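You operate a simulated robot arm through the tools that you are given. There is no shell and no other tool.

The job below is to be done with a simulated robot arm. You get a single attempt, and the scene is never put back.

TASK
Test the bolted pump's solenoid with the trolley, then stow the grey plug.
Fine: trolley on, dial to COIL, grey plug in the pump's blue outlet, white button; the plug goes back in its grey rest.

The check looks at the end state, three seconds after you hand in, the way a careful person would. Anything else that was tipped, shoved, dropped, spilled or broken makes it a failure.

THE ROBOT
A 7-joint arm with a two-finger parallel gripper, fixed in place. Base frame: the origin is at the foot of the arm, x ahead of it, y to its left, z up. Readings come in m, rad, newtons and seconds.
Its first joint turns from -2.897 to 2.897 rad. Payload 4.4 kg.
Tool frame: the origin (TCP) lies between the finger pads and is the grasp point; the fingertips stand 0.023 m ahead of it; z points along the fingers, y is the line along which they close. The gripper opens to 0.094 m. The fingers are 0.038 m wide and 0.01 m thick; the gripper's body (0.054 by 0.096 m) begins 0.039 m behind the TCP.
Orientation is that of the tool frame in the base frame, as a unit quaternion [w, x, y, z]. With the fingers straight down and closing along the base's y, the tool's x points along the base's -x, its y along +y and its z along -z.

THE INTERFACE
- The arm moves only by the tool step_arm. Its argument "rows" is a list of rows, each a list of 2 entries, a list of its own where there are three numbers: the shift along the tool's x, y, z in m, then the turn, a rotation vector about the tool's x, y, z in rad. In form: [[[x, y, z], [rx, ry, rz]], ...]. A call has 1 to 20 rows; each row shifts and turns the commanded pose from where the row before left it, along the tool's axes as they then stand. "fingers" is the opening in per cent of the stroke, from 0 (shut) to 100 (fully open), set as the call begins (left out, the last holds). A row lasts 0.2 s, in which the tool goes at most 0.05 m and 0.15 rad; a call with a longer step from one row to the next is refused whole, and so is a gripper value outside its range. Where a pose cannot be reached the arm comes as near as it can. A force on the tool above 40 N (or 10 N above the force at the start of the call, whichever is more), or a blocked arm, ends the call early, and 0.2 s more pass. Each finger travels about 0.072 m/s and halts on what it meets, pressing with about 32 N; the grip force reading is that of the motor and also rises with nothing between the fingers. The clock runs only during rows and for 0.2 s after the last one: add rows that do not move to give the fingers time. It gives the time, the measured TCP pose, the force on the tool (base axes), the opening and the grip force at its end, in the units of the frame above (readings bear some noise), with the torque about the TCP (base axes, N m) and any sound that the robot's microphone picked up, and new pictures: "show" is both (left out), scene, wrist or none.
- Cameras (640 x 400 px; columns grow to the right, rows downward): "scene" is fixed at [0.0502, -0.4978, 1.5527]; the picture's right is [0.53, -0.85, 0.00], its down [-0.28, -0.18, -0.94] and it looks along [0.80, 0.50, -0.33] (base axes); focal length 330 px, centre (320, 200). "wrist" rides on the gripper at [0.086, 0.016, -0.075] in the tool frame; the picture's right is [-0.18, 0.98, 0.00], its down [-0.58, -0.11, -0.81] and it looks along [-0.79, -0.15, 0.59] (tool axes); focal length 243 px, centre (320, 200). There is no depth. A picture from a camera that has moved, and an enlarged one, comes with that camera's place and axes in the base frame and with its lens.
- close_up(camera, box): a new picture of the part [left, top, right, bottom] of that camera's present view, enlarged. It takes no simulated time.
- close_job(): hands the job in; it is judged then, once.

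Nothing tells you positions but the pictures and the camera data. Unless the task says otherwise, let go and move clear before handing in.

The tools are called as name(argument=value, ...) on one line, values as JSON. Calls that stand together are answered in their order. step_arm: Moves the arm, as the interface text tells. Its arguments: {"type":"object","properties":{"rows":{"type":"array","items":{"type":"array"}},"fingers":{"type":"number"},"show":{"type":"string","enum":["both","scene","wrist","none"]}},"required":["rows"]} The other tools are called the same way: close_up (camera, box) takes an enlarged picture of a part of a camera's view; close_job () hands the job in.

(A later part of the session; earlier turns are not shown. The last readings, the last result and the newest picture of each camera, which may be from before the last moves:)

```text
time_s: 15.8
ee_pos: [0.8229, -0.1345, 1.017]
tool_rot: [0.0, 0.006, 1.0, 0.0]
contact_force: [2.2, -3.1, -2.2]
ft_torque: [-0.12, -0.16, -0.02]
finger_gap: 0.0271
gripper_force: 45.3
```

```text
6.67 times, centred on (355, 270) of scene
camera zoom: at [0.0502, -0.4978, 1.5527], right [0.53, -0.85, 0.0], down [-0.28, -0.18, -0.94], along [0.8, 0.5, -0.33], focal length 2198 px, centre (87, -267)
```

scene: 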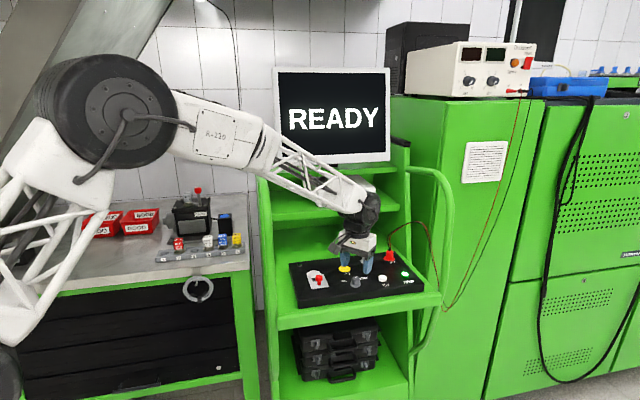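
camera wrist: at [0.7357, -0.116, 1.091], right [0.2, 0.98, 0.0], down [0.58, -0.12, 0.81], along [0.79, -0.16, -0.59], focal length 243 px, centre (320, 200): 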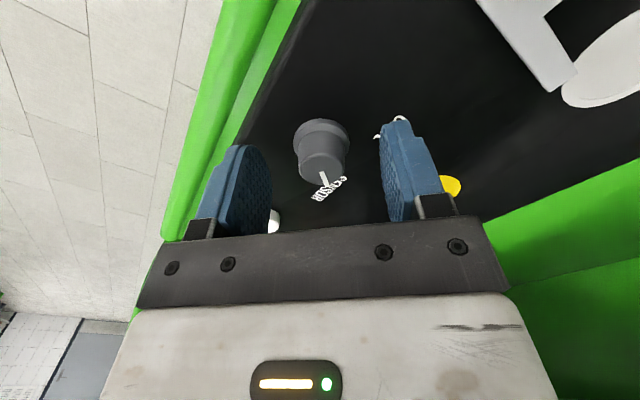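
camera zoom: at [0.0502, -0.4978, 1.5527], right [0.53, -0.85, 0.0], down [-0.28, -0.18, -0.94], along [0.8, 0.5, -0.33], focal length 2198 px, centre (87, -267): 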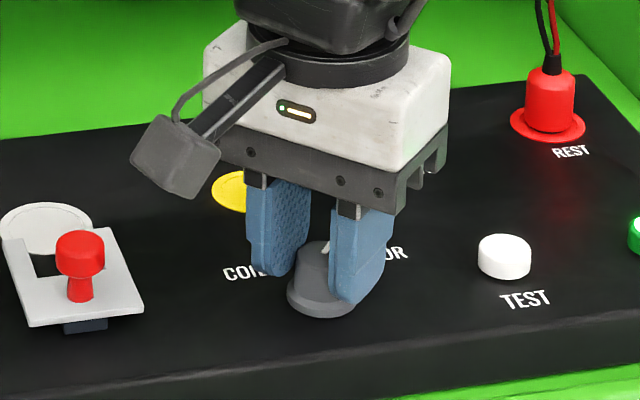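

The knob is gripped with a gap of 27 mm. Turning counter-clockwise toward COIL, first half.

step_arm(rows=[[[0, 0, 0], [0, 0, -0.13]], [[0, 0, 0], [0, 0, -0.13]], [[0, 0, 0], [0, 0, -0.13]], [[0, 0, 0], [0, 0, -0.13]], [[0, 0, 0], [0, 0, -0.13]], [[0, 0, 0], [0, 0, -0.13]]], show="none")

close_up(camera="scene", box=[320, 240, 390, 300])

```text
time_s: 16.6
ee_pos: [0.8206, -0.1361, 1.016]
tool_rot: [0.0, -0.166, 0.986, -0.001]
contact_force: [1.0, -8.4, -2.9]
ft_torque: [-0.34, -0.01, -0.05]
finger_gap: 0.0269
gripper_force: 45.4
stopped in row 3: the force on the tool passed its limit at 43 N (the readings are from after the stop); the commanded pose is now the measured one
```

```text
6.67 times, centred on (355, 270) of scene
camera zoom: at [0.0502, -0.4978, 1.5527], right [0.53, -0.85, 0.0], down [-0.28, -0.18, -0.94], along [0.8, 0.5, -0.33], focal length 2198 px, centre (87, -267)
```

zoom: 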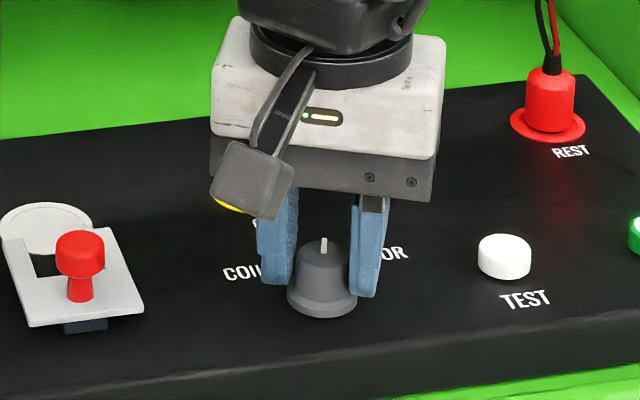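

The knob turned part way, then side force stopped it because the grip is off the knob's axis. I'll check the wrist view to re-centre.

close_up(camera="wrist", box=[220, 60, 420, 240])

close_up(camera="scene", box=[340, 255, 375, 285])

```text
2.22 times, centred on (320, 150) of wrist
camera zoom: at [0.7351, -0.1479, 1.091], right [-0.15, 0.99, 0.0], down [0.59, 0.09, 0.81], along [0.8, 0.12, -0.59], focal length 539 px, centre (320, 311)
```

zoom: 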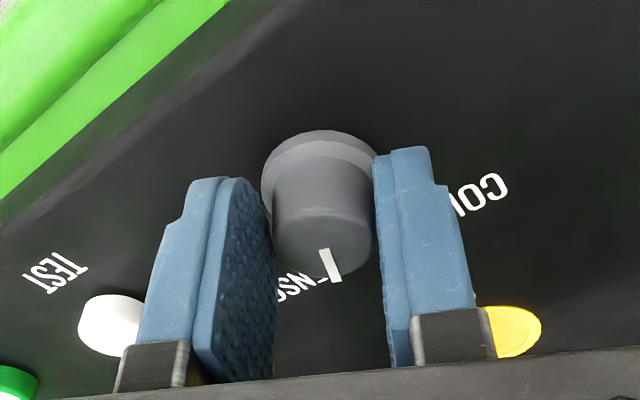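

```text
13.33 times, centred on (358, 270) of scene
camera zoom: at [0.0502, -0.4978, 1.5527], right [0.53, -0.85, 0.0], down [-0.28, -0.18, -0.94], along [0.8, 0.5, -0.33], focal length 4396 px, centre (-180, -733)
```

zoom: 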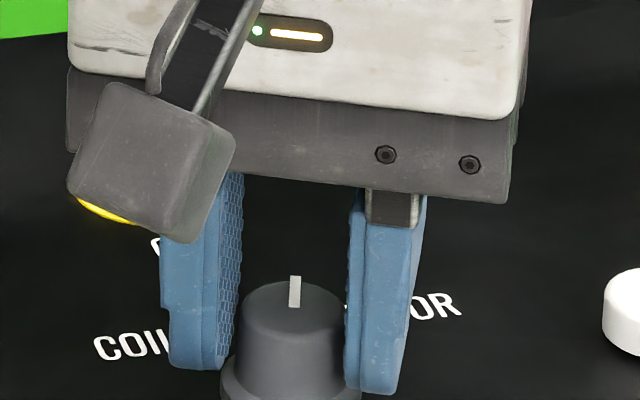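

By both cameras the knob is centred within a couple of millimetres. I'll continue in smaller steps and watch the force.

step_arm(rows=[[[0, 0, 0], [0, 0, -0.05]], [[0, 0, 0], [0, 0, 0]]], show="none")

```text
time_s: 17.2
ee_pos: [0.8229, -0.1362, 1.0159]
tool_rot: [0.0, -0.19, 0.982, -0.001]
contact_force: [18.7, -23.0, -6.5]
ft_torque: [-0.61, -0.31, -0.11]
finger_gap: 0.027
gripper_force: 44.9
```

The side force shows the knob's axis lies further in +x than my grip centre, by around 1 cm. I'll open, shift forward and re-grip.

step_arm(fingers=65, rows=[[[0, 0, 0], [0, 0, 0]], [[0, 0, 0], [0, 0, 0]], [[0, 0, 0], [0, 0, 0]]])

close_up(camera="wrist", box=[220, 60, 420, 240])

close_up(camera="scene", box=[320, 240, 390, 300])

```text
time_s: 18.0
ee_pos: [0.8214, -0.1356, 1.0161]
tool_rot: [-0.001, -0.19, 0.982, -0.001]
contact_force: [-1.0, 0.9, 0.3]
ft_torque: [-0.01, -0.01, 0.02]
finger_gap: 0.0608
gripper_force: 0.0
camera wrist: at [0.7354, -0.1517, 1.091], right [-0.2, 0.98, 0.0], down [0.58, 0.12, 0.81], along [0.79, 0.16, -0.59], focal length 243 px, centre (320, 200)
```

scene: 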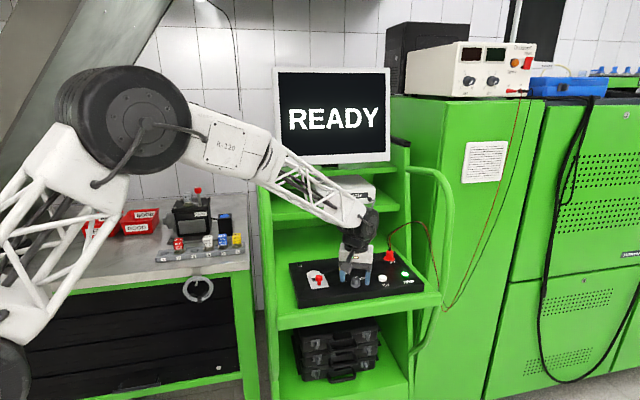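
wrist: 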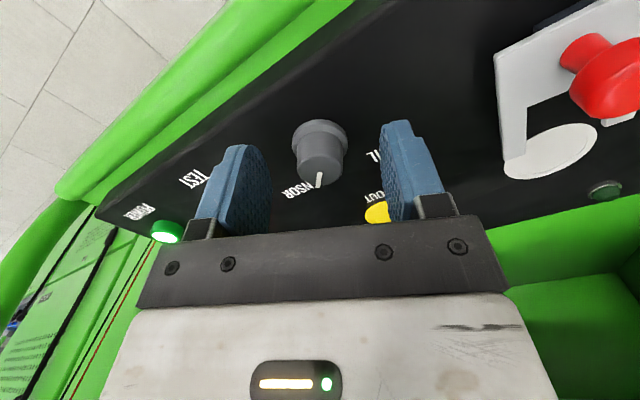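

```text
2.22 times, centred on (320, 150) of wrist
camera zoom: at [0.7354, -0.1517, 1.091], right [-0.2, 0.98, 0.0], down [0.58, 0.12, 0.81], along [0.79, 0.16, -0.59], focal length 539 px, centre (320, 311)
```

zoom: 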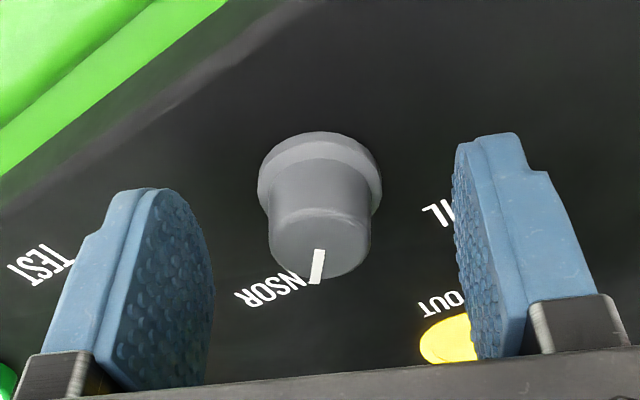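

```text
6.67 times, centred on (355, 270) of scene
camera zoom: at [0.0502, -0.4978, 1.5527], right [0.53, -0.85, 0.0], down [-0.28, -0.18, -0.94], along [0.8, 0.5, -0.33], focal length 2198 px, centre (87, -267)
```

zoom: 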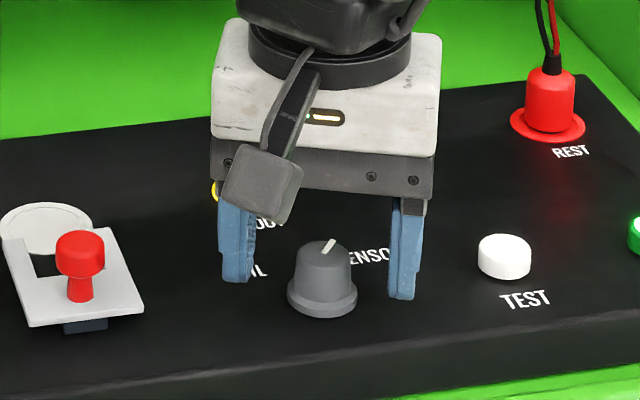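

The dial sprang back to SENSOR, so it needs the full turn. I'll shift the grip forward 8 mm and close as a centring test.

step_arm(rows=[[[-0.0069, -0.0032, 0], [0, 0, 0]], [[0, 0, 0], [0, 0, 0]]], show="none")

step_arm(fingers=0, rows=[[[0, 0, 0], [0, 0, 0]], [[0, 0, 0], [0, 0, 0]], [[0, 0, 0], [0, 0, 0]]], show="none")

close_up(camera="wrist", box=[220, 60, 420, 240])

close_up(camera="scene", box=[320, 240, 390, 300])

```text
time_s: 18.6
ee_pos: [0.8301, -0.1361, 1.0156]
tool_rot: [0.0, -0.189, 0.982, 0.0]
contact_force: [-0.1, 0.0, 1.3]
ft_torque: [-0.02, 0.0, 0.02]
finger_gap: 0.061
gripper_force: 0.2
```

```text
time_s: 19.2
ee_pos: [0.8287, -0.1331, 1.0151]
tool_rot: [-0.001, -0.191, 0.982, 0.001]
contact_force: [-8.1, 12.0, 4.3]
ft_torque: [0.35, 0.06, 0.0]
finger_gap: 0.0271
gripper_force: 45.0
stopped in row 3: the force on the tool passed its limit at 42 N (the readings are from after the stop); the commanded pose is now the measured one
```

```text
2.22 times, centred on (320, 150) of wrist
camera zoom: at [0.7426, -0.1503, 1.091], right [-0.2, 0.98, 0.0], down [0.58, 0.12, 0.81], along [0.79, 0.16, -0.59], focal length 539 px, centre (320, 311)
```

zoom: 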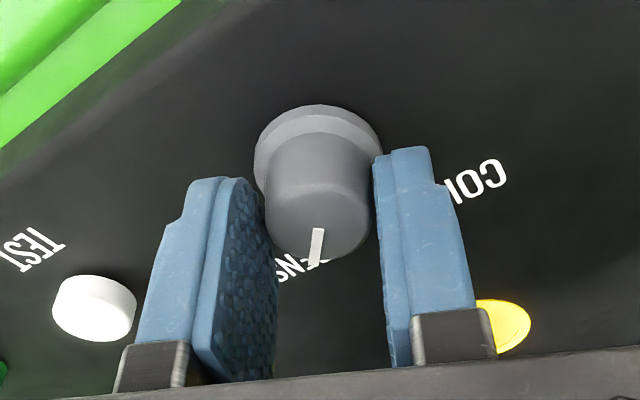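

```text
6.67 times, centred on (355, 270) of scene
camera zoom: at [0.0502, -0.4978, 1.5527], right [0.53, -0.85, 0.0], down [-0.28, -0.18, -0.94], along [0.8, 0.5, -0.33], focal length 2198 px, centre (87, -267)
```

zoom: 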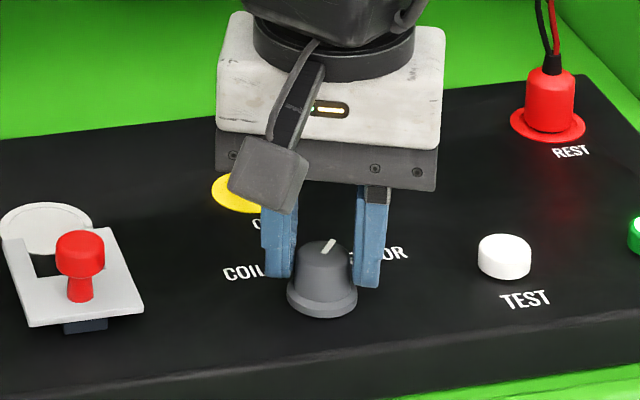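

Combining both squeeze tests puts the dial's axis at about (0.826, -0.135). I'll open, go back to zero yaw, centre there and re-grip.

step_arm(fingers=60, rows=[[[0, 0, 0], [0, 0, 0]], [[0, 0, 0], [0, 0, 0]], [[0, 0, 0], [0, 0, 0.129]], [[0, 0, 0], [0, 0, 0.129]], [[0, 0, 0], [0, 0, 0.129]], [[0, 0, 0], [0, 0, 0]]], show="none")

step_arm(rows=[[[0, 0, 0], [0, 0, 0]]], show="none")

```text
time_s: 20.6
ee_pos: [0.8288, -0.1338, 1.0157]
tool_rot: [-0.001, 0.002, 1.0, 0.0]
contact_force: [0.2, -0.5, 0.3]
ft_torque: [-0.02, 0.02, -0.01]
finger_gap: 0.0563
gripper_force: 0.0
```

```text
time_s: 21.0
ee_pos: [0.829, -0.1353, 1.0157]
tool_rot: [-0.001, 0.002, 1.0, 0.0]
contact_force: [-1.2, 0.3, -0.3]
ft_torque: [0.04, 0.01, -0.01]
finger_gap: 0.0564
gripper_force: 0.0
```

step_arm(rows=[[[0.003, 0, 0], [0, 0, 0]], [[0, 0, 0], [0, 0, 0]]], show="none")

step_arm(fingers=0, rows=[[[0, 0, 0], [0, 0, 0]], [[0, 0, 0], [0, 0, 0]]], show="none")

step_arm(rows=[[[0, 0, 0], [0, 0, 0]]], show="none")

```text
time_s: 21.6
ee_pos: [0.8274, -0.1349, 1.0157]
tool_rot: [-0.001, 0.002, 1.0, 0.0]
contact_force: [0.2, 0.2, 0.2]
ft_torque: [0.0, 0.0, 0.04]
finger_gap: 0.0562
gripper_force: 0.1
```

```text
time_s: 22.2
ee_pos: [0.8265, -0.1345, 1.0148]
tool_rot: [0.0, 0.001, 1.0, 0.0]
contact_force: [-0.4, 10.4, -0.3]
ft_torque: [0.24, -0.09, 0.04]
finger_gap: 0.0275
gripper_force: 44.7
```

```text
time_s: 22.6
ee_pos: [0.8267, -0.135, 1.0156]
tool_rot: [-0.001, 0.001, 1.0, 0.0]
contact_force: [-1.1, 14.0, 0.9]
ft_torque: [0.34, 0.08, -0.03]
finger_gap: 0.0274
gripper_force: 44.6
```

A 14 N push toward +y means the axis is a fraction of a millimetre that way. I'll relieve it and start turning in short steps, correcting as I go.

step_arm(rows=[[[0, 0.0006, 0], [0, 0, 0]], [[0, 0, 0], [0, 0, 0]]], show="none")

step_arm(rows=[[[0, 0, 0], [0, 0, -0.1]], [[0, 0, 0], [0, 0, -0.1]]], show="none")

```text
time_s: 23.2
ee_pos: [0.827, -0.1329, 1.0148]
tool_rot: [-0.001, 0.002, 1.0, -0.001]
contact_force: [0.4, 7.4, -1.7]
ft_torque: [0.22, 0.07, 0.02]
finger_gap: 0.0274
gripper_force: 44.6
```

```text
time_s: 23.8
ee_pos: [0.8257, -0.1349, 1.0139]
tool_rot: [-0.001, -0.098, 0.995, 0.0]
contact_force: [3.0, -8.6, -4.7]
ft_torque: [-0.17, -0.34, -0.03]
finger_gap: 0.0271
gripper_force: 44.9
```

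Now the push is toward -y as it turns, so I'll blend a small sideways correction in with the turn.

step_arm(rows=[[[0, -0.0008, 0], [0, 0, 0]], [[0, -0.0005, 0], [0, 0, -0.1]], [[0, -0.0005, 0], [0, 0, -0.1]]], show="none")

close_up(camera="scene", box=[320, 240, 390, 300])

```text
time_s: 24.6
ee_pos: [0.8264, -0.1361, 1.0156]
tool_rot: [-0.001, -0.197, 0.98, 0.001]
contact_force: [9.9, 13.8, -8.2]
ft_torque: [0.1, 0.28, -0.01]
finger_gap: 0.0274
gripper_force: 45.4
```

```text
6.67 times, centred on (355, 270) of scene
camera zoom: at [0.0502, -0.4978, 1.5527], right [0.53, -0.85, 0.0], down [-0.28, -0.18, -0.94], along [0.8, 0.5, -0.33], focal length 2198 px, centre (87, -267)
```

zoom: 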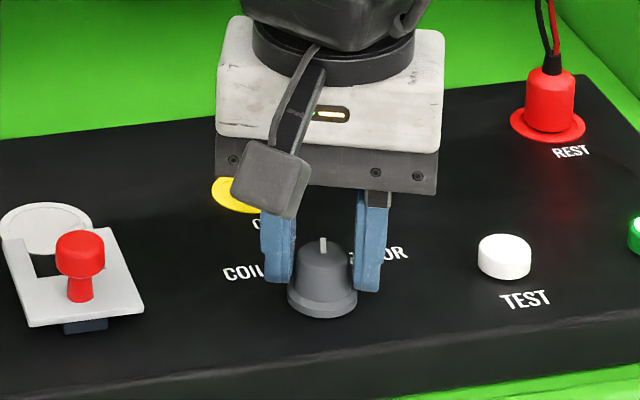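

The pointer is already halfway round. Continuing with a small correction.

step_arm(rows=[[[-0.0012, 0.0007, 0], [0, 0, 0]], [[0, 0, 0], [0, 0, -0.1]], [[0, 0, 0], [0, 0, -0.1]]], show="none")

```text
time_s: 25.4
ee_pos: [0.8268, -0.1344, 1.0151]
tool_rot: [-0.002, -0.294, 0.956, 0.001]
contact_force: [-37.9, -9.4, 6.6]
ft_torque: [-0.21, 0.83, -0.01]
finger_gap: 0.0273
gripper_force: 44.6
```

step_arm(rows=[[[0.0008, 0.0006, 0], [0, 0, 0]], [[0, 0, 0], [0, 0, 0]]], show="none")

close_up(camera="scene", box=[320, 240, 390, 300])

```text
time_s: 26.0
ee_pos: [0.8266, -0.1341, 1.0155]
tool_rot: [0.0, -0.294, 0.956, 0.001]
contact_force: [-2.0, -25.7, -9.7]
ft_torque: [-0.58, 0.09, 0.01]
finger_gap: 0.0273
gripper_force: 44.9
```

```text
6.67 times, centred on (355, 270) of scene
camera zoom: at [0.0502, -0.4978, 1.5527], right [0.53, -0.85, 0.0], down [-0.28, -0.18, -0.94], along [0.8, 0.5, -0.33], focal length 2198 px, centre (87, -267)
```

zoom: 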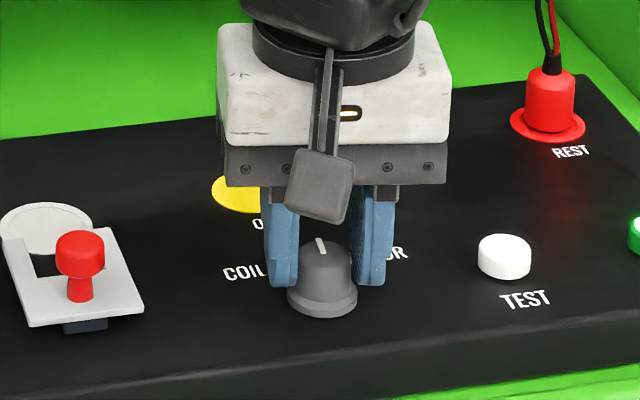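

step_arm(rows=[[[0.0003, -0.0003, 0], [0, 0, 0]], [[0, 0, 0], [0, 0, -0.1]]], show="none")

```text
time_s: 26.6
ee_pos: [0.8266, -0.1349, 1.0147]
tool_rot: [-0.001, -0.341, 0.94, 0.001]
contact_force: [16.6, -21.2, -18.0]
ft_torque: [-0.22, -0.6, -0.02]
finger_gap: 0.0269
gripper_force: 45.3
```

step_arm(rows=[[[0, -0.0005, 0.0003], [0, 0, 0]], [[0, 0, 0], [0, 0, -0.1]]], show="none")

```text
time_s: 27.2
ee_pos: [0.8274, -0.1345, 1.0157]
tool_rot: [-0.001, -0.388, 0.922, 0.0]
contact_force: [7.2, -6.8, -10.9]
ft_torque: [-0.37, -0.04, 0.0]
finger_gap: 0.027
gripper_force: 45.8
```

The force dropped, so the correction works. Continuing.

step_arm(rows=[[[0, -0.0003, 0.0003], [0, 0, -0.1]], [[0, -0.0001, 0], [0, 0, -0.1]]], show="none")

close_up(camera="scene", box=[320, 240, 390, 300])

```text
time_s: 27.8
ee_pos: [0.8285, -0.1347, 1.0154]
tool_rot: [-0.001, -0.478, 0.878, 0.002]
contact_force: [-16.0, 0.7, 0.9]
ft_torque: [-0.3, 0.49, 0.04]
finger_gap: 0.0269
gripper_force: 44.8
```

```text
6.67 times, centred on (355, 270) of scene
camera zoom: at [0.0502, -0.4978, 1.5527], right [0.53, -0.85, 0.0], down [-0.28, -0.18, -0.94], along [0.8, 0.5, -0.33], focal length 2198 px, centre (87, -267)
```

zoom: 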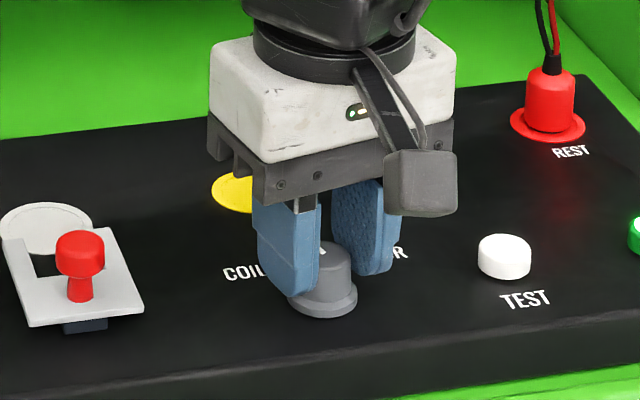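

step_arm(rows=[[[0.0002, 0.0002, 0], [0, 0, -0.1]], [[0, 0, 0], [0, 0, -0.1]]], show="none")

```text
time_s: 28.4
ee_pos: [0.8266, -0.1343, 1.0156]
tool_rot: [0.0, -0.564, 0.826, 0.001]
contact_force: [4.7, 21.2, -2.4]
ft_torque: [0.33, -0.03, -0.01]
finger_gap: 0.0269
gripper_force: 45.1
```

step_arm(rows=[[[-0.0004, 0, 0], [0, 0, -0.1]], [[0, 0, 0], [0, 0, -0.1]]], show="none")

close_up(camera="scene", box=[320, 240, 390, 300])

```text
time_s: 29.0
ee_pos: [0.8273, -0.1344, 1.0154]
tool_rot: [0.0, -0.644, 0.765, 0.0]
contact_force: [-1.2, 23.3, 5.8]
ft_torque: [0.79, 0.08, 0.01]
finger_gap: 0.0272
gripper_force: 45.4
```

```text
6.67 times, centred on (355, 270) of scene
camera zoom: at [0.0502, -0.4978, 1.5527], right [0.53, -0.85, 0.0], down [-0.28, -0.18, -0.94], along [0.8, 0.5, -0.33], focal length 2198 px, centre (87, -267)
```

zoom: 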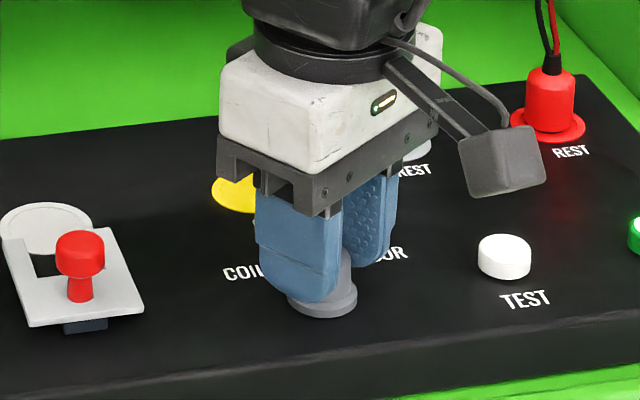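

step_arm(rows=[[[-0.0005, 0.0001, 0], [0, 0, -0.1]], [[-0.0002, 0, 0], [0, 0, -0.08]], [[0, 0, 0], [0, 0, 0]]], show="both")

close_up(camera="wrist", box=[220, 60, 420, 240])

```text
time_s: 29.8
ee_pos: [0.8279, -0.1353, 1.0161]
tool_rot: [-0.001, 0.709, -0.705, 0.001]
contact_force: [24.2, -22.0, 15.9]
ft_torque: [-0.3, -0.67, -0.52]
finger_gap: 0.0269
gripper_force: 44.7
camera wrist: at [0.8112, -0.2214, 1.0911], right [-0.98, 0.18, 0.0], down [0.1, 0.58, 0.81], along [0.14, 0.79, -0.59], focal length 243 px, centre (320, 200)
```

scene: 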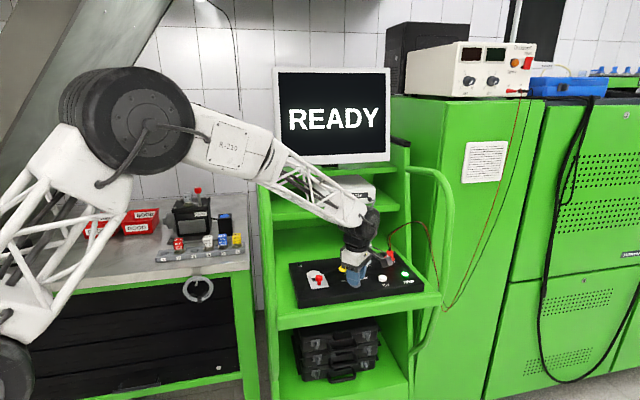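
wrist: 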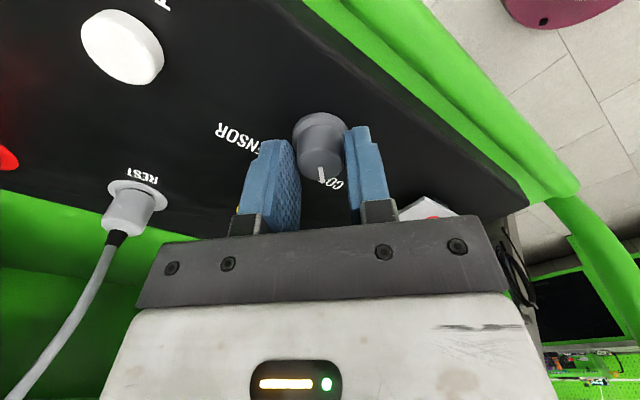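

```text
2.22 times, centred on (320, 150) of wrist
camera zoom: at [0.8112, -0.2214, 1.0911], right [-0.98, 0.18, 0.0], down [0.1, 0.58, 0.81], along [0.14, 0.79, -0.59], focal length 539 px, centre (320, 311)
```

zoom: 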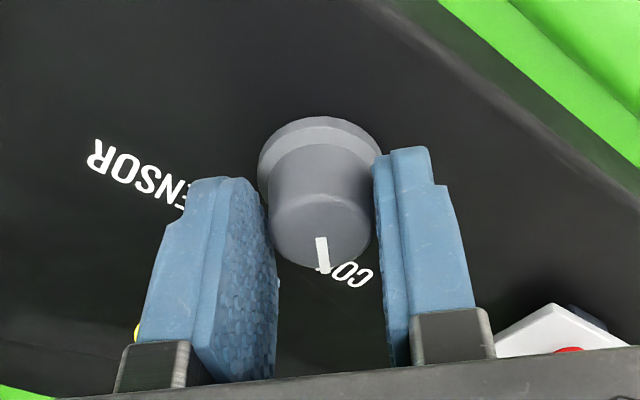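

The pointer now points at COIL, and the twisting torque has risen as if at the stop. I'll release and check that it stays.

step_arm(fingers=65, rows=[[[0, 0, 0], [0, 0, 0]], [[0, 0, 0], [0, 0, 0]], [[0, 0, 0], [0, 0, 0]], [[0, 0, -0.03], [0, 0, 0]], [[0, 0, -0.04], [0, 0, 0]], [[0, 0, -0.04], [0, 0, 0]]])

close_up(camera="scene", box=[320, 240, 390, 300])

close_up(camera="wrist", box=[80, 0, 420, 230])

```text
time_s: 31.2
ee_pos: [0.8285, -0.1368, 1.124]
tool_rot: [0.001, 0.709, -0.705, -0.001]
contact_force: [0.2, 0.1, 0.1]
ft_torque: [0.04, -0.01, -0.01]
finger_gap: 0.0611
gripper_force: 0.1
camera wrist: at [0.8128, -0.2221, 1.1994], right [-0.98, 0.18, 0.0], down [0.11, 0.58, 0.81], along [0.14, 0.79, -0.59], focal length 243 px, centre (320, 200)
```

scene: 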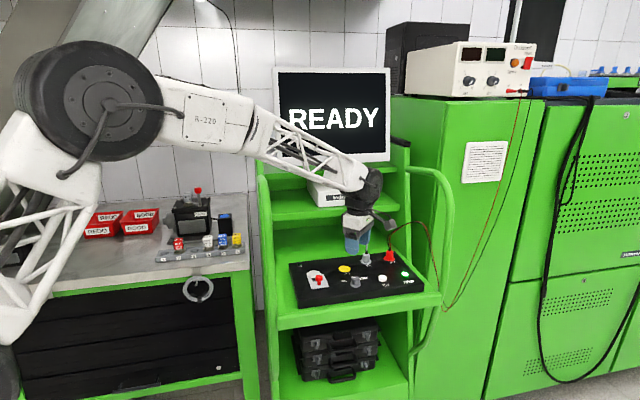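
wrist: 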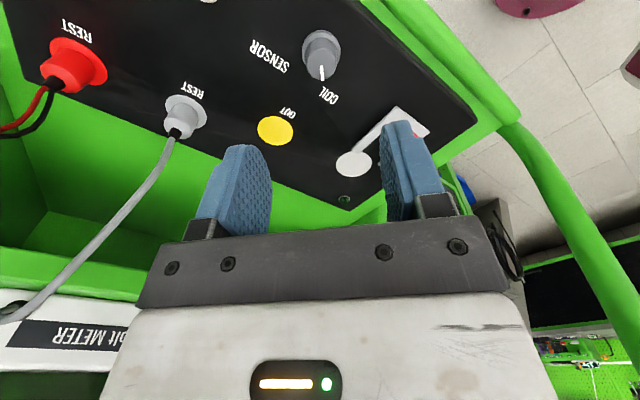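

```text
6.67 times, centred on (355, 270) of scene
camera zoom: at [0.0502, -0.4978, 1.5527], right [0.53, -0.85, 0.0], down [-0.28, -0.18, -0.94], along [0.8, 0.5, -0.33], focal length 2198 px, centre (87, -267)
```

zoom: 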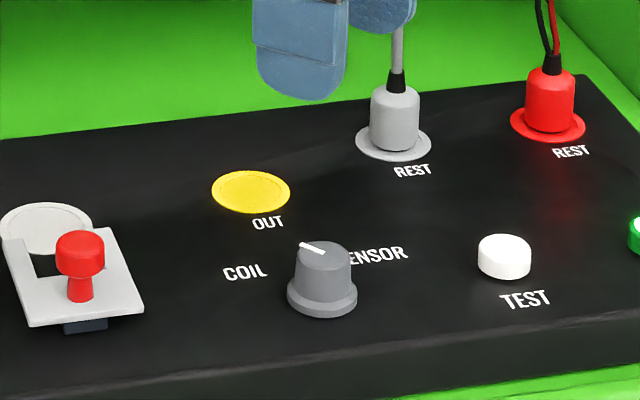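

```text
1.74 times, centred on (250, 115) of wrist
camera zoom: at [0.8128, -0.2221, 1.1994], right [-0.98, 0.18, 0.0], down [0.11, 0.58, 0.81], along [0.14, 0.79, -0.59], focal length 422 px, centre (442, 348)
```

zoom: 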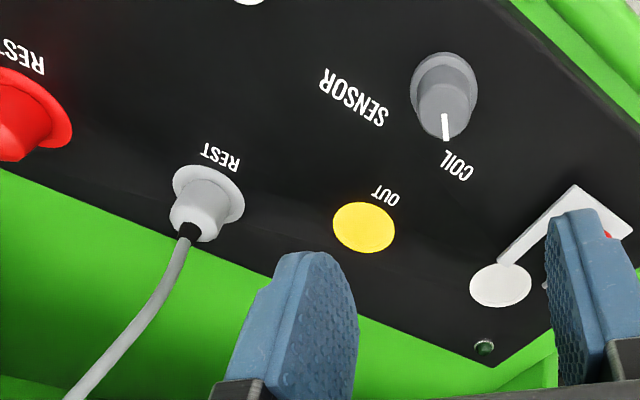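

The dial holds at COIL. Before taking the plug I'll retreat from the trolley and survey the bench outlet, so that I know the route and the target.

step_arm(rows=[[[0.028, 0.0286, -0.0252], [0, 0, 0]], [[0.028, 0.0286, -0.0252], [0, 0, 0]], [[0.028, 0.0286, -0.0252], [0, 0, 0]], [[0.028, 0.0286, -0.0252], [0, 0, 0]], [[0.028, 0.0286, -0.0252], [0, 0, 0]], [[0, 0, 0], [0, 0, 0.145]], [[0, 0, 0], [0, 0, 0.145]], [[0, 0, 0], [0, 0, 0.145]], [[0, 0, 0], [0, 0, 0.145]], [[0, 0, 0], [0, 0, 0.145]], [[0, 0, 0], [0, 0, 0.145]]], show="scene")

step_arm(rows=[[[0.0048, 0.0464, -0.0071], [0, 0, 0]], [[0.0048, 0.0464, -0.0071], [0, 0, 0]], [[0.0048, 0.0464, -0.0071], [0, 0, 0]], [[0.0048, 0.0464, -0.0071], [0, 0, 0]], [[0.0048, 0.0464, -0.0071], [0, 0, 0]], [[0.0048, 0.0464, -0.0071], [0, 0, 0]], [[0.0048, 0.0464, -0.0071], [0, 0, 0]]], show="both")

```text
time_s: 33.6
ee_pos: [0.6862, -0.2743, 1.2508]
tool_rot: [-0.001, -0.345, 0.939, 0.0]
contact_force: [0.0, -0.1, -0.1]
ft_torque: [0.02, 0.0, 0.0]
finger_gap: 0.061
gripper_force: 0.0
```

scene: 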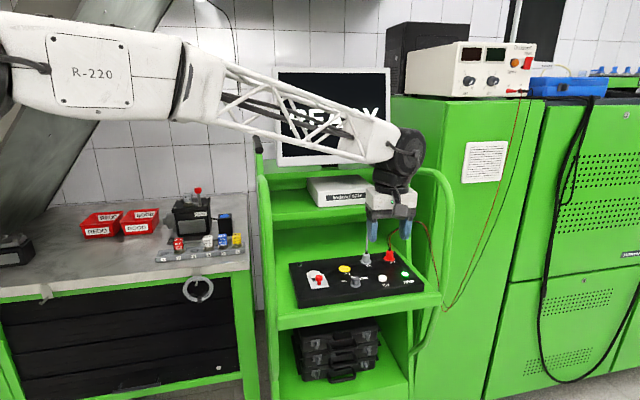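

```text
time_s: 35.2
ee_pos: [0.45, -0.0483, 1.2993]
tool_rot: [-0.001, -0.346, 0.938, 0.001]
contact_force: [0.0, -0.1, -0.2]
ft_torque: [0.0, -0.02, -0.01]
finger_gap: 0.0611
gripper_force: 0.0
camera wrist: at [0.3736, -0.0923, 1.3754], right [-0.5, 0.87, 0.0], down [0.51, 0.29, 0.81], along [0.7, 0.4, -0.59], focal length 243 px, centre (320, 200)
```

scene: 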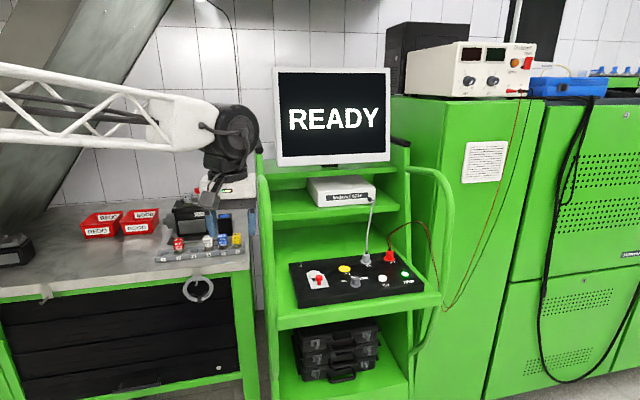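
wrist: 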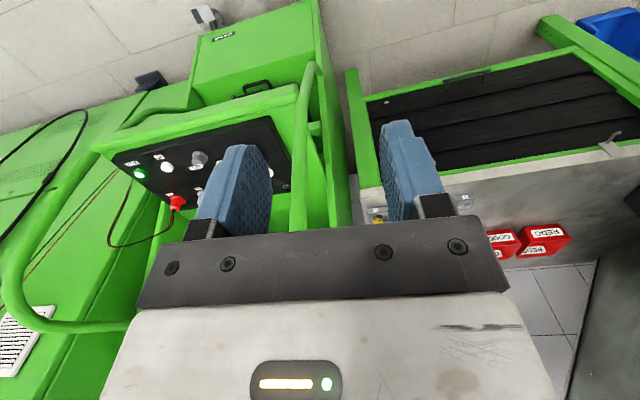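

The route in front of the trolley handle is clear. Moving on over the bench front.

step_arm(rows=[[[-0.0329, 0.028, 0], [0, 0, 0]], [[-0.0329, 0.028, 0], [0, 0, 0]], [[-0.0329, 0.028, 0], [0, 0, 0]], [[-0.0329, 0.028, 0], [0, 0, 0]], [[-0.0329, 0.028, 0], [0, 0, 0]], [[-0.0329, 0.028, 0], [0, 0, 0]], [[-0.0329, 0.028, 0], [0, 0, 0]]], show="both")

```text
time_s: 36.8
ee_pos: [0.4956, 0.2496, 1.3004]
tool_rot: [-0.002, -0.346, 0.938, 0.0]
contact_force: [0.2, 0.8, 0.2]
ft_torque: [0.04, 0.0, -0.01]
finger_gap: 0.061
gripper_force: 0.0
camera wrist: at [0.4187, 0.205, 1.3753], right [-0.5, 0.87, 0.0], down [0.51, 0.29, 0.81], along [0.7, 0.4, -0.59], focal length 243 px, centre (320, 200)
```

scene: 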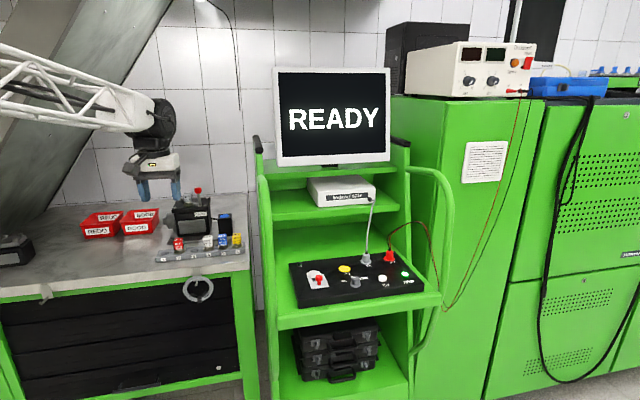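
wrist: 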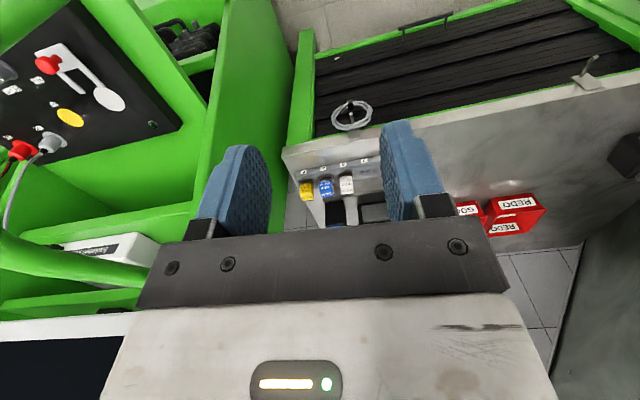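

close_up(camera="wrist", box=[270, 90, 470, 240])

step_arm(rows=[[[0, 0, 0], [0, -0.15, 0]], [[0, 0, 0], [0, -0.15, 0]], [[0, 0, 0], [0, -0.1, 0]], [[0, -0.04, 0], [0, 0, 0]], [[0, -0.02, 0], [0, 0, 0]]], show="both")

close_up(camera="wrist", box=[220, 40, 500, 230])

```text
2.67 times, centred on (370, 165) of wrist
camera zoom: at [0.4187, 0.205, 1.3753], right [-0.5, 0.87, 0.0], down [0.51, 0.29, 0.81], along [0.7, 0.4, -0.59], focal length 647 px, centre (187, 293)
```

zoom: 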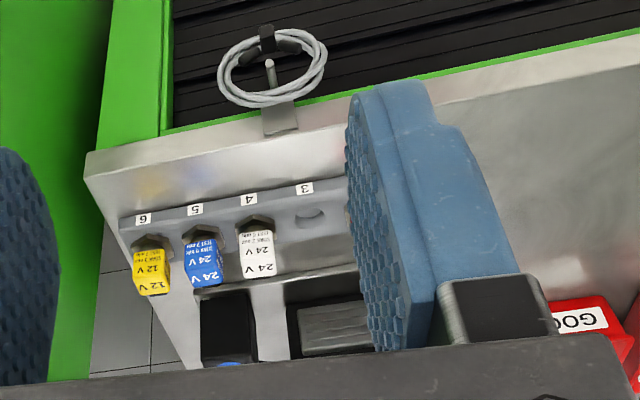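

```text
time_s: 38.0
ee_pos: [0.5351, 0.2035, 1.3016]
tool_rot: [0.186, -0.34, 0.919, 0.069]
contact_force: [0.0, 0.1, -0.1]
ft_torque: [0.02, -0.01, -0.01]
finger_gap: 0.061
gripper_force: 0.1
camera wrist: at [0.4409, 0.1455, 1.3368], right [-0.51, 0.86, 0.07], down [0.24, 0.06, 0.97], along [0.83, 0.51, -0.24], focal length 243 px, centre (320, 200)
```

scene: 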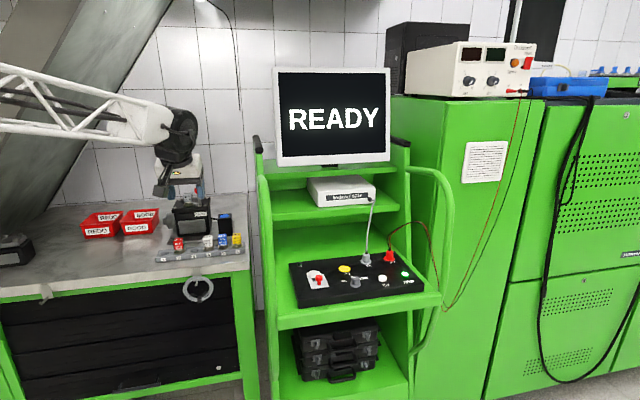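
wrist: 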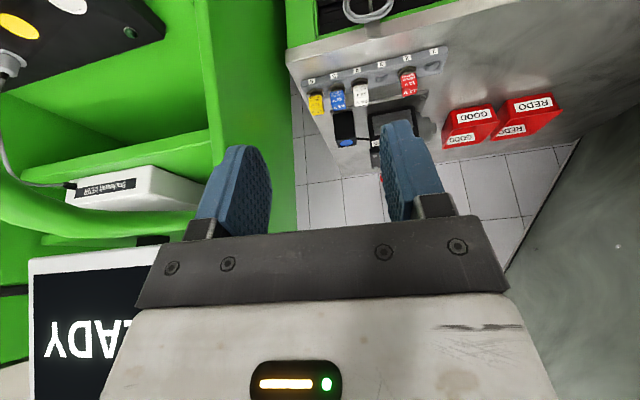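

```text
2.11 times, centred on (360, 135) of wrist
camera zoom: at [0.4409, 0.1455, 1.3368], right [-0.51, 0.86, 0.07], down [0.24, 0.06, 0.97], along [0.83, 0.51, -0.24], focal length 511 px, centre (236, 337)
```

zoom: 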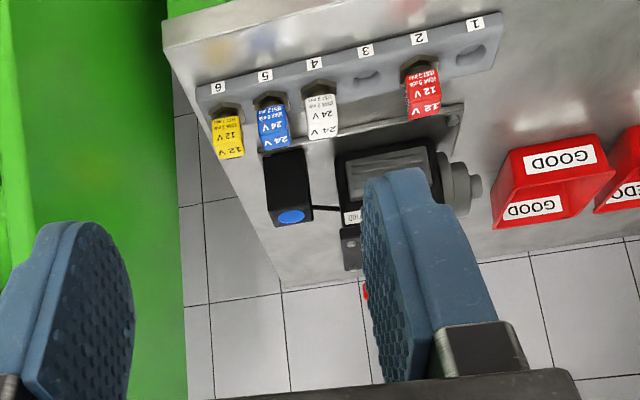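

The outlet is a blue disc on the small black box right of the pump, near (0.94, 0.56, 1.01). That is about 1.09 m out, so it needs an outward-tilted tool. I'll test the reach empty-handed before taking the plug, approaching with a 0.5 rad tilt.

step_arm(rows=[[[0, 0, 0], [0.0583, 0, 0.138]], [[0, 0, 0], [0, -0.1, 0]], [[-0.0364, 0.006, 0.0293], [0, 0, 0]], [[-0.0364, 0.006, 0.0293], [0, 0, 0]], [[-0.0364, 0.006, 0.0293], [0, 0, 0]], [[-0.0364, 0.006, 0.0293], [0, 0, 0]], [[-0.0364, 0.006, 0.0293], [0, 0, 0]], [[-0.0364, 0.006, 0.0293], [0, 0, 0]]], show="both")

close_up(camera="wrist", box=[180, 0, 500, 230])

close_up(camera="scene", box=[140, 150, 260, 275])

```text
time_s: 39.8
ee_pos: [0.752, 0.3766, 1.2502]
tool_rot: [0.237, -0.266, 0.932, 0.068]
contact_force: [-0.7, -0.6, -0.1]
ft_torque: [0.0, 0.0, 0.01]
finger_gap: 0.0613
gripper_force: 0.0
camera wrist: at [0.648, 0.3322, 1.2754], right [-0.38, 0.92, 0.09], down [0.16, -0.03, 0.99], along [0.91, 0.39, -0.14], focal length 243 px, centre (320, 200)
```

scene: 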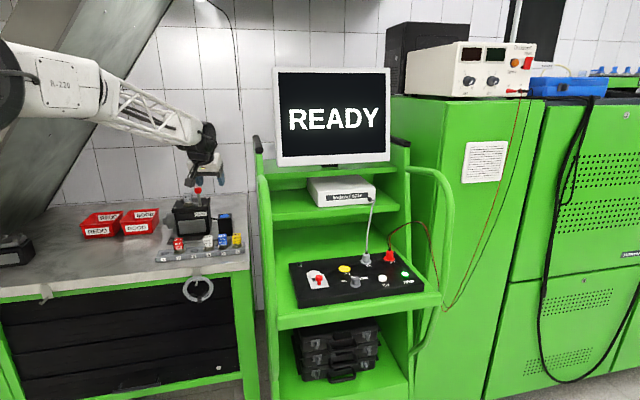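
wrist: 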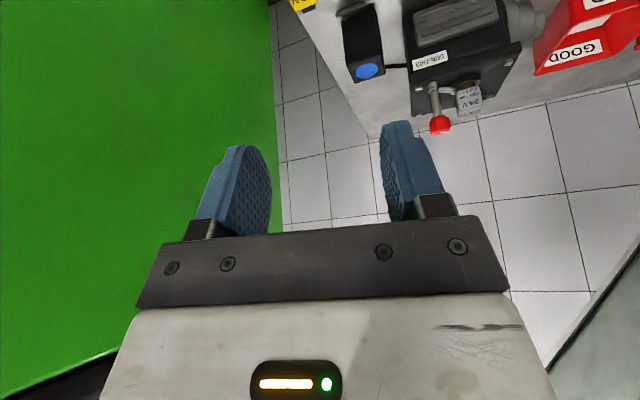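

```text
1.74 times, centred on (340, 115) of wrist
camera zoom: at [0.648, 0.3322, 1.2754], right [-0.38, 0.92, 0.09], down [0.16, -0.03, 0.99], along [0.91, 0.39, -0.14], focal length 422 px, centre (285, 348)
```

zoom: 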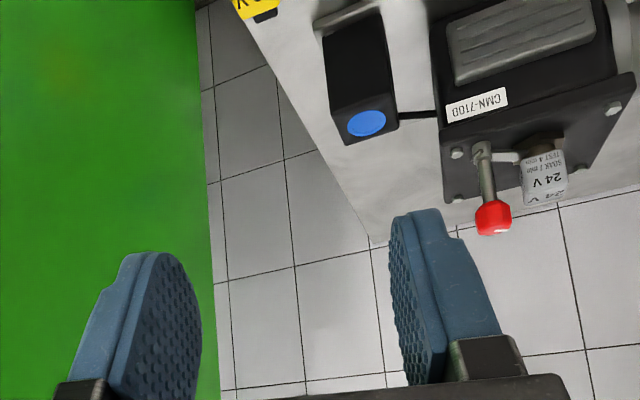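

```text
3.20 times, centred on (200, 212) of scene
camera zoom: at [0.0502, -0.4978, 1.5527], right [0.53, -0.85, 0.0], down [-0.28, -0.18, -0.94], along [0.8, 0.5, -0.33], focal length 1055 px, centre (704, 160)
```

zoom: 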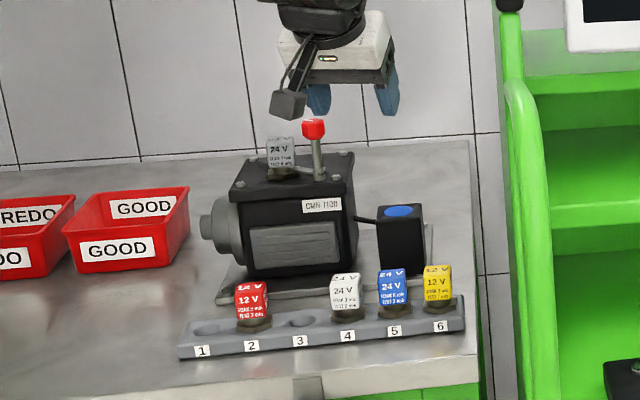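

The outlet triangulates consistently to (0.968, 0.584, 0.994). The red lever ball is nearby at (0.847, 0.586, 1.155), so I'll come in from the right with yaw 44° to pass well clear of it. This is the empty reach test.

step_arm(rows=[[[0, 0, 0], [-0.0502, 0, -0.0923]], [[0, 0, 0], [-0.0502, 0, -0.0923]], [[-0.0272, 0, 0.036], [0, 0, 0]], [[-0.0272, 0, 0.036], [0, 0, 0]], [[-0.0272, 0, 0.036], [0, 0, 0]], [[-0.0272, 0, 0.036], [0, 0, 0]]], show="both")

close_up(camera="scene", box=[140, 130, 260, 255])

```text
time_s: 41.2
ee_pos: [0.8681, 0.4935, 1.1782]
tool_rot: [0.23, -0.362, 0.898, 0.094]
contact_force: [0.0, 0.4, 1.9]
ft_torque: [-0.02, 0.02, 0.02]
finger_gap: 0.0609
gripper_force: 0.1
camera wrist: at [0.7764, 0.4285, 1.2026], right [-0.57, 0.82, 0.09], down [0.16, 0.01, 0.99], along [0.81, 0.57, -0.14], focal length 243 px, centre (320, 200)
```

scene: 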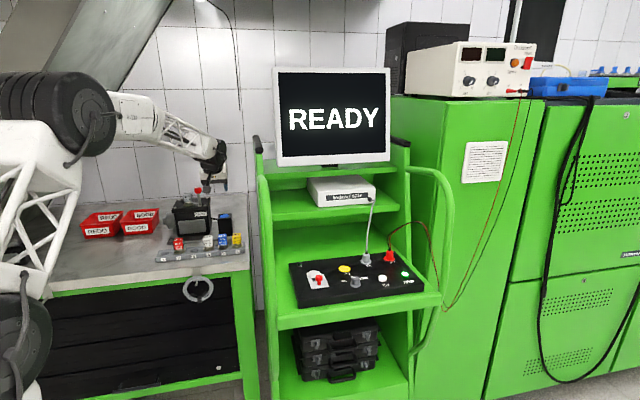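
wrist: 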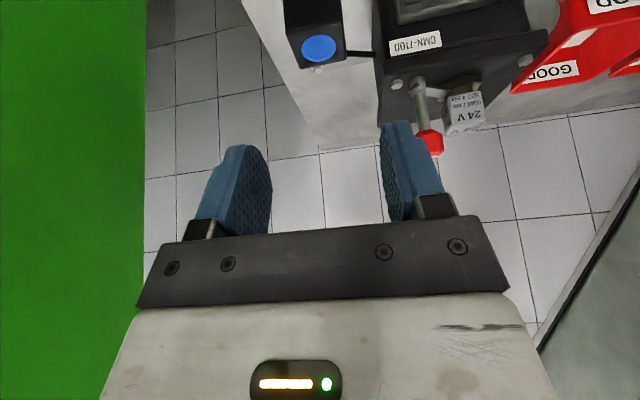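

```text
3.20 times, centred on (200, 192) of scene
camera zoom: at [0.0502, -0.4978, 1.5527], right [0.53, -0.85, 0.0], down [-0.28, -0.18, -0.94], along [0.8, 0.5, -0.33], focal length 1055 px, centre (704, 224)
```

zoom: 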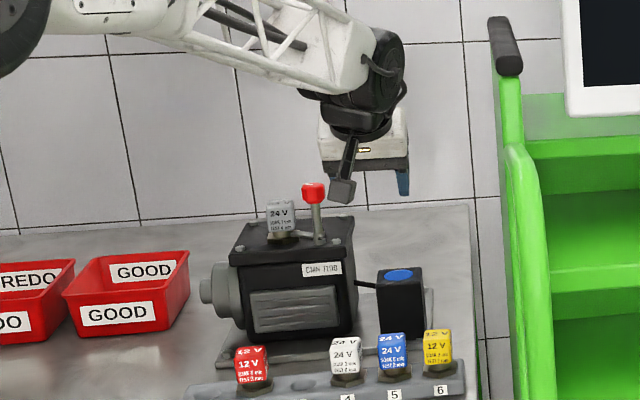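

step_arm(rows=[[[-0.0266, -0.0018, 0.0367], [0, 0, 0]], [[-0.0266, -0.0018, 0.0367], [0, 0, 0]], [[-0.0266, -0.0018, 0.0367], [0, 0, 0]], [[0, 0, 0], [0, 0, 0]]], show="both")

close_up(camera="scene", box=[140, 130, 260, 255])

```text
time_s: 42.2
ee_pos: [0.9595, 0.5745, 1.1167]
tool_rot: [0.229, -0.363, 0.898, 0.093]
contact_force: [0.5, -0.6, 0.0]
ft_torque: [-0.02, 0.02, -0.01]
finger_gap: 0.0612
gripper_force: 0.1
camera wrist: at [0.868, 0.5102, 1.1414], right [-0.57, 0.82, 0.09], down [0.17, 0.01, 0.99], along [0.81, 0.57, -0.14], focal length 243 px, centre (320, 200)
```

scene: 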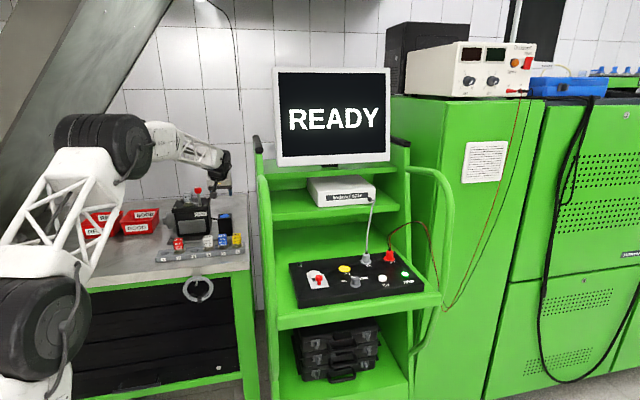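
wrist: 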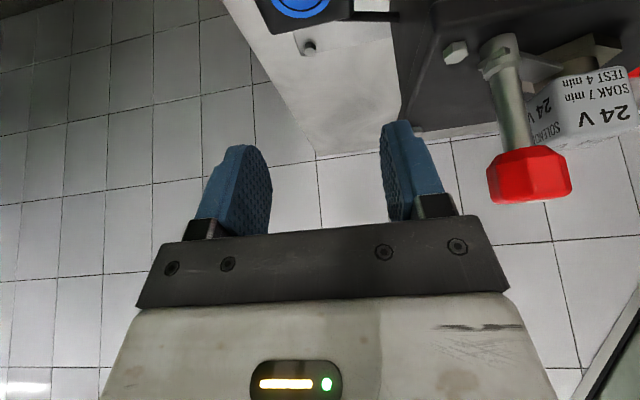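

```text
3.20 times, centred on (200, 192) of scene
camera zoom: at [0.0502, -0.4978, 1.5527], right [0.53, -0.85, 0.0], down [-0.28, -0.18, -0.94], along [0.8, 0.5, -0.33], focal length 1055 px, centre (704, 224)
```

zoom: 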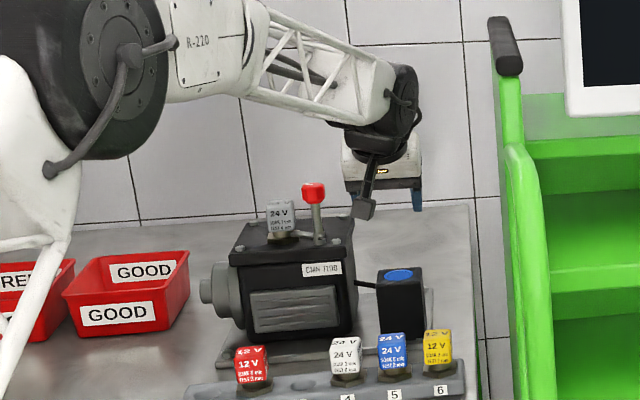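

The raised point was reached exactly. I'll dip toward the insertion height, still empty, to confirm reach and clearance from the pump.

step_arm(rows=[[[0.0131, 0, 0.024], [0, 0, 0]], [[0.0131, 0, 0.024], [0, 0, 0]], [[0.0131, 0, 0.024], [0, 0, 0]], [[0, 0, 0], [0, 0, 0]]], show="both")

close_up(camera="scene", box=[170, 150, 250, 240])

```text
time_s: 43.2
ee_pos: [0.96, 0.5744, 1.0363]
tool_rot: [0.23, -0.362, 0.899, 0.093]
contact_force: [-0.4, -1.1, -0.4]
ft_torque: [0.0, -0.03, 0.0]
finger_gap: 0.0613
gripper_force: 0.0
camera wrist: at [0.8683, 0.5097, 1.0609], right [-0.57, 0.82, 0.09], down [0.17, 0.01, 0.99], along [0.81, 0.57, -0.14], focal length 243 px, centre (320, 200)
```

scene: 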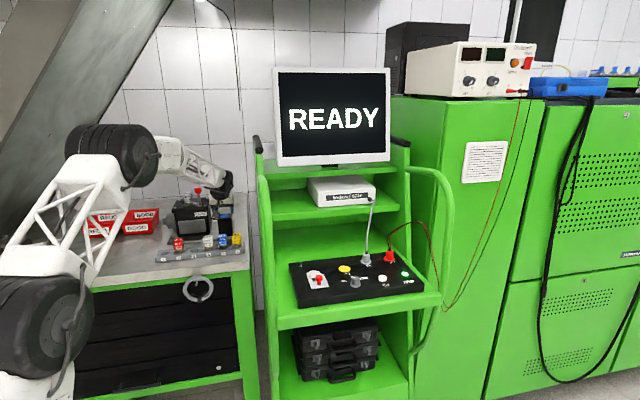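
wrist: 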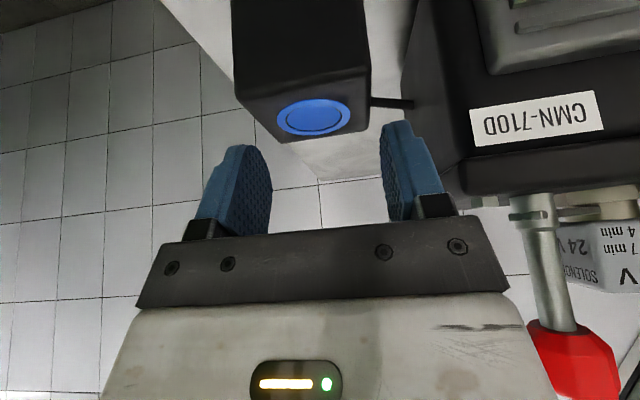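

```text
4.44 times, centred on (210, 195) of scene
camera zoom: at [0.0502, -0.4978, 1.5527], right [0.53, -0.85, 0.0], down [-0.28, -0.18, -0.94], along [0.8, 0.5, -0.33], focal length 1465 px, centre (809, 222)
```

zoom: 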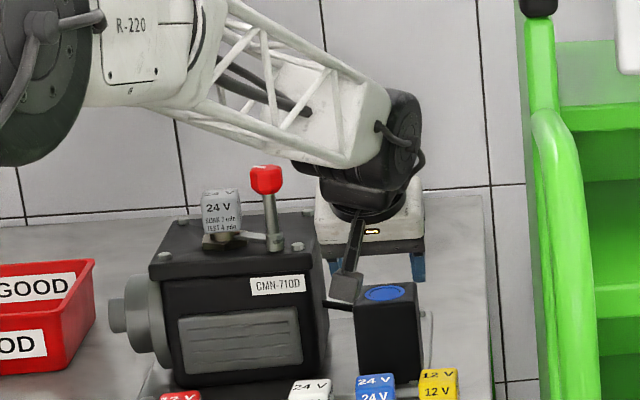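

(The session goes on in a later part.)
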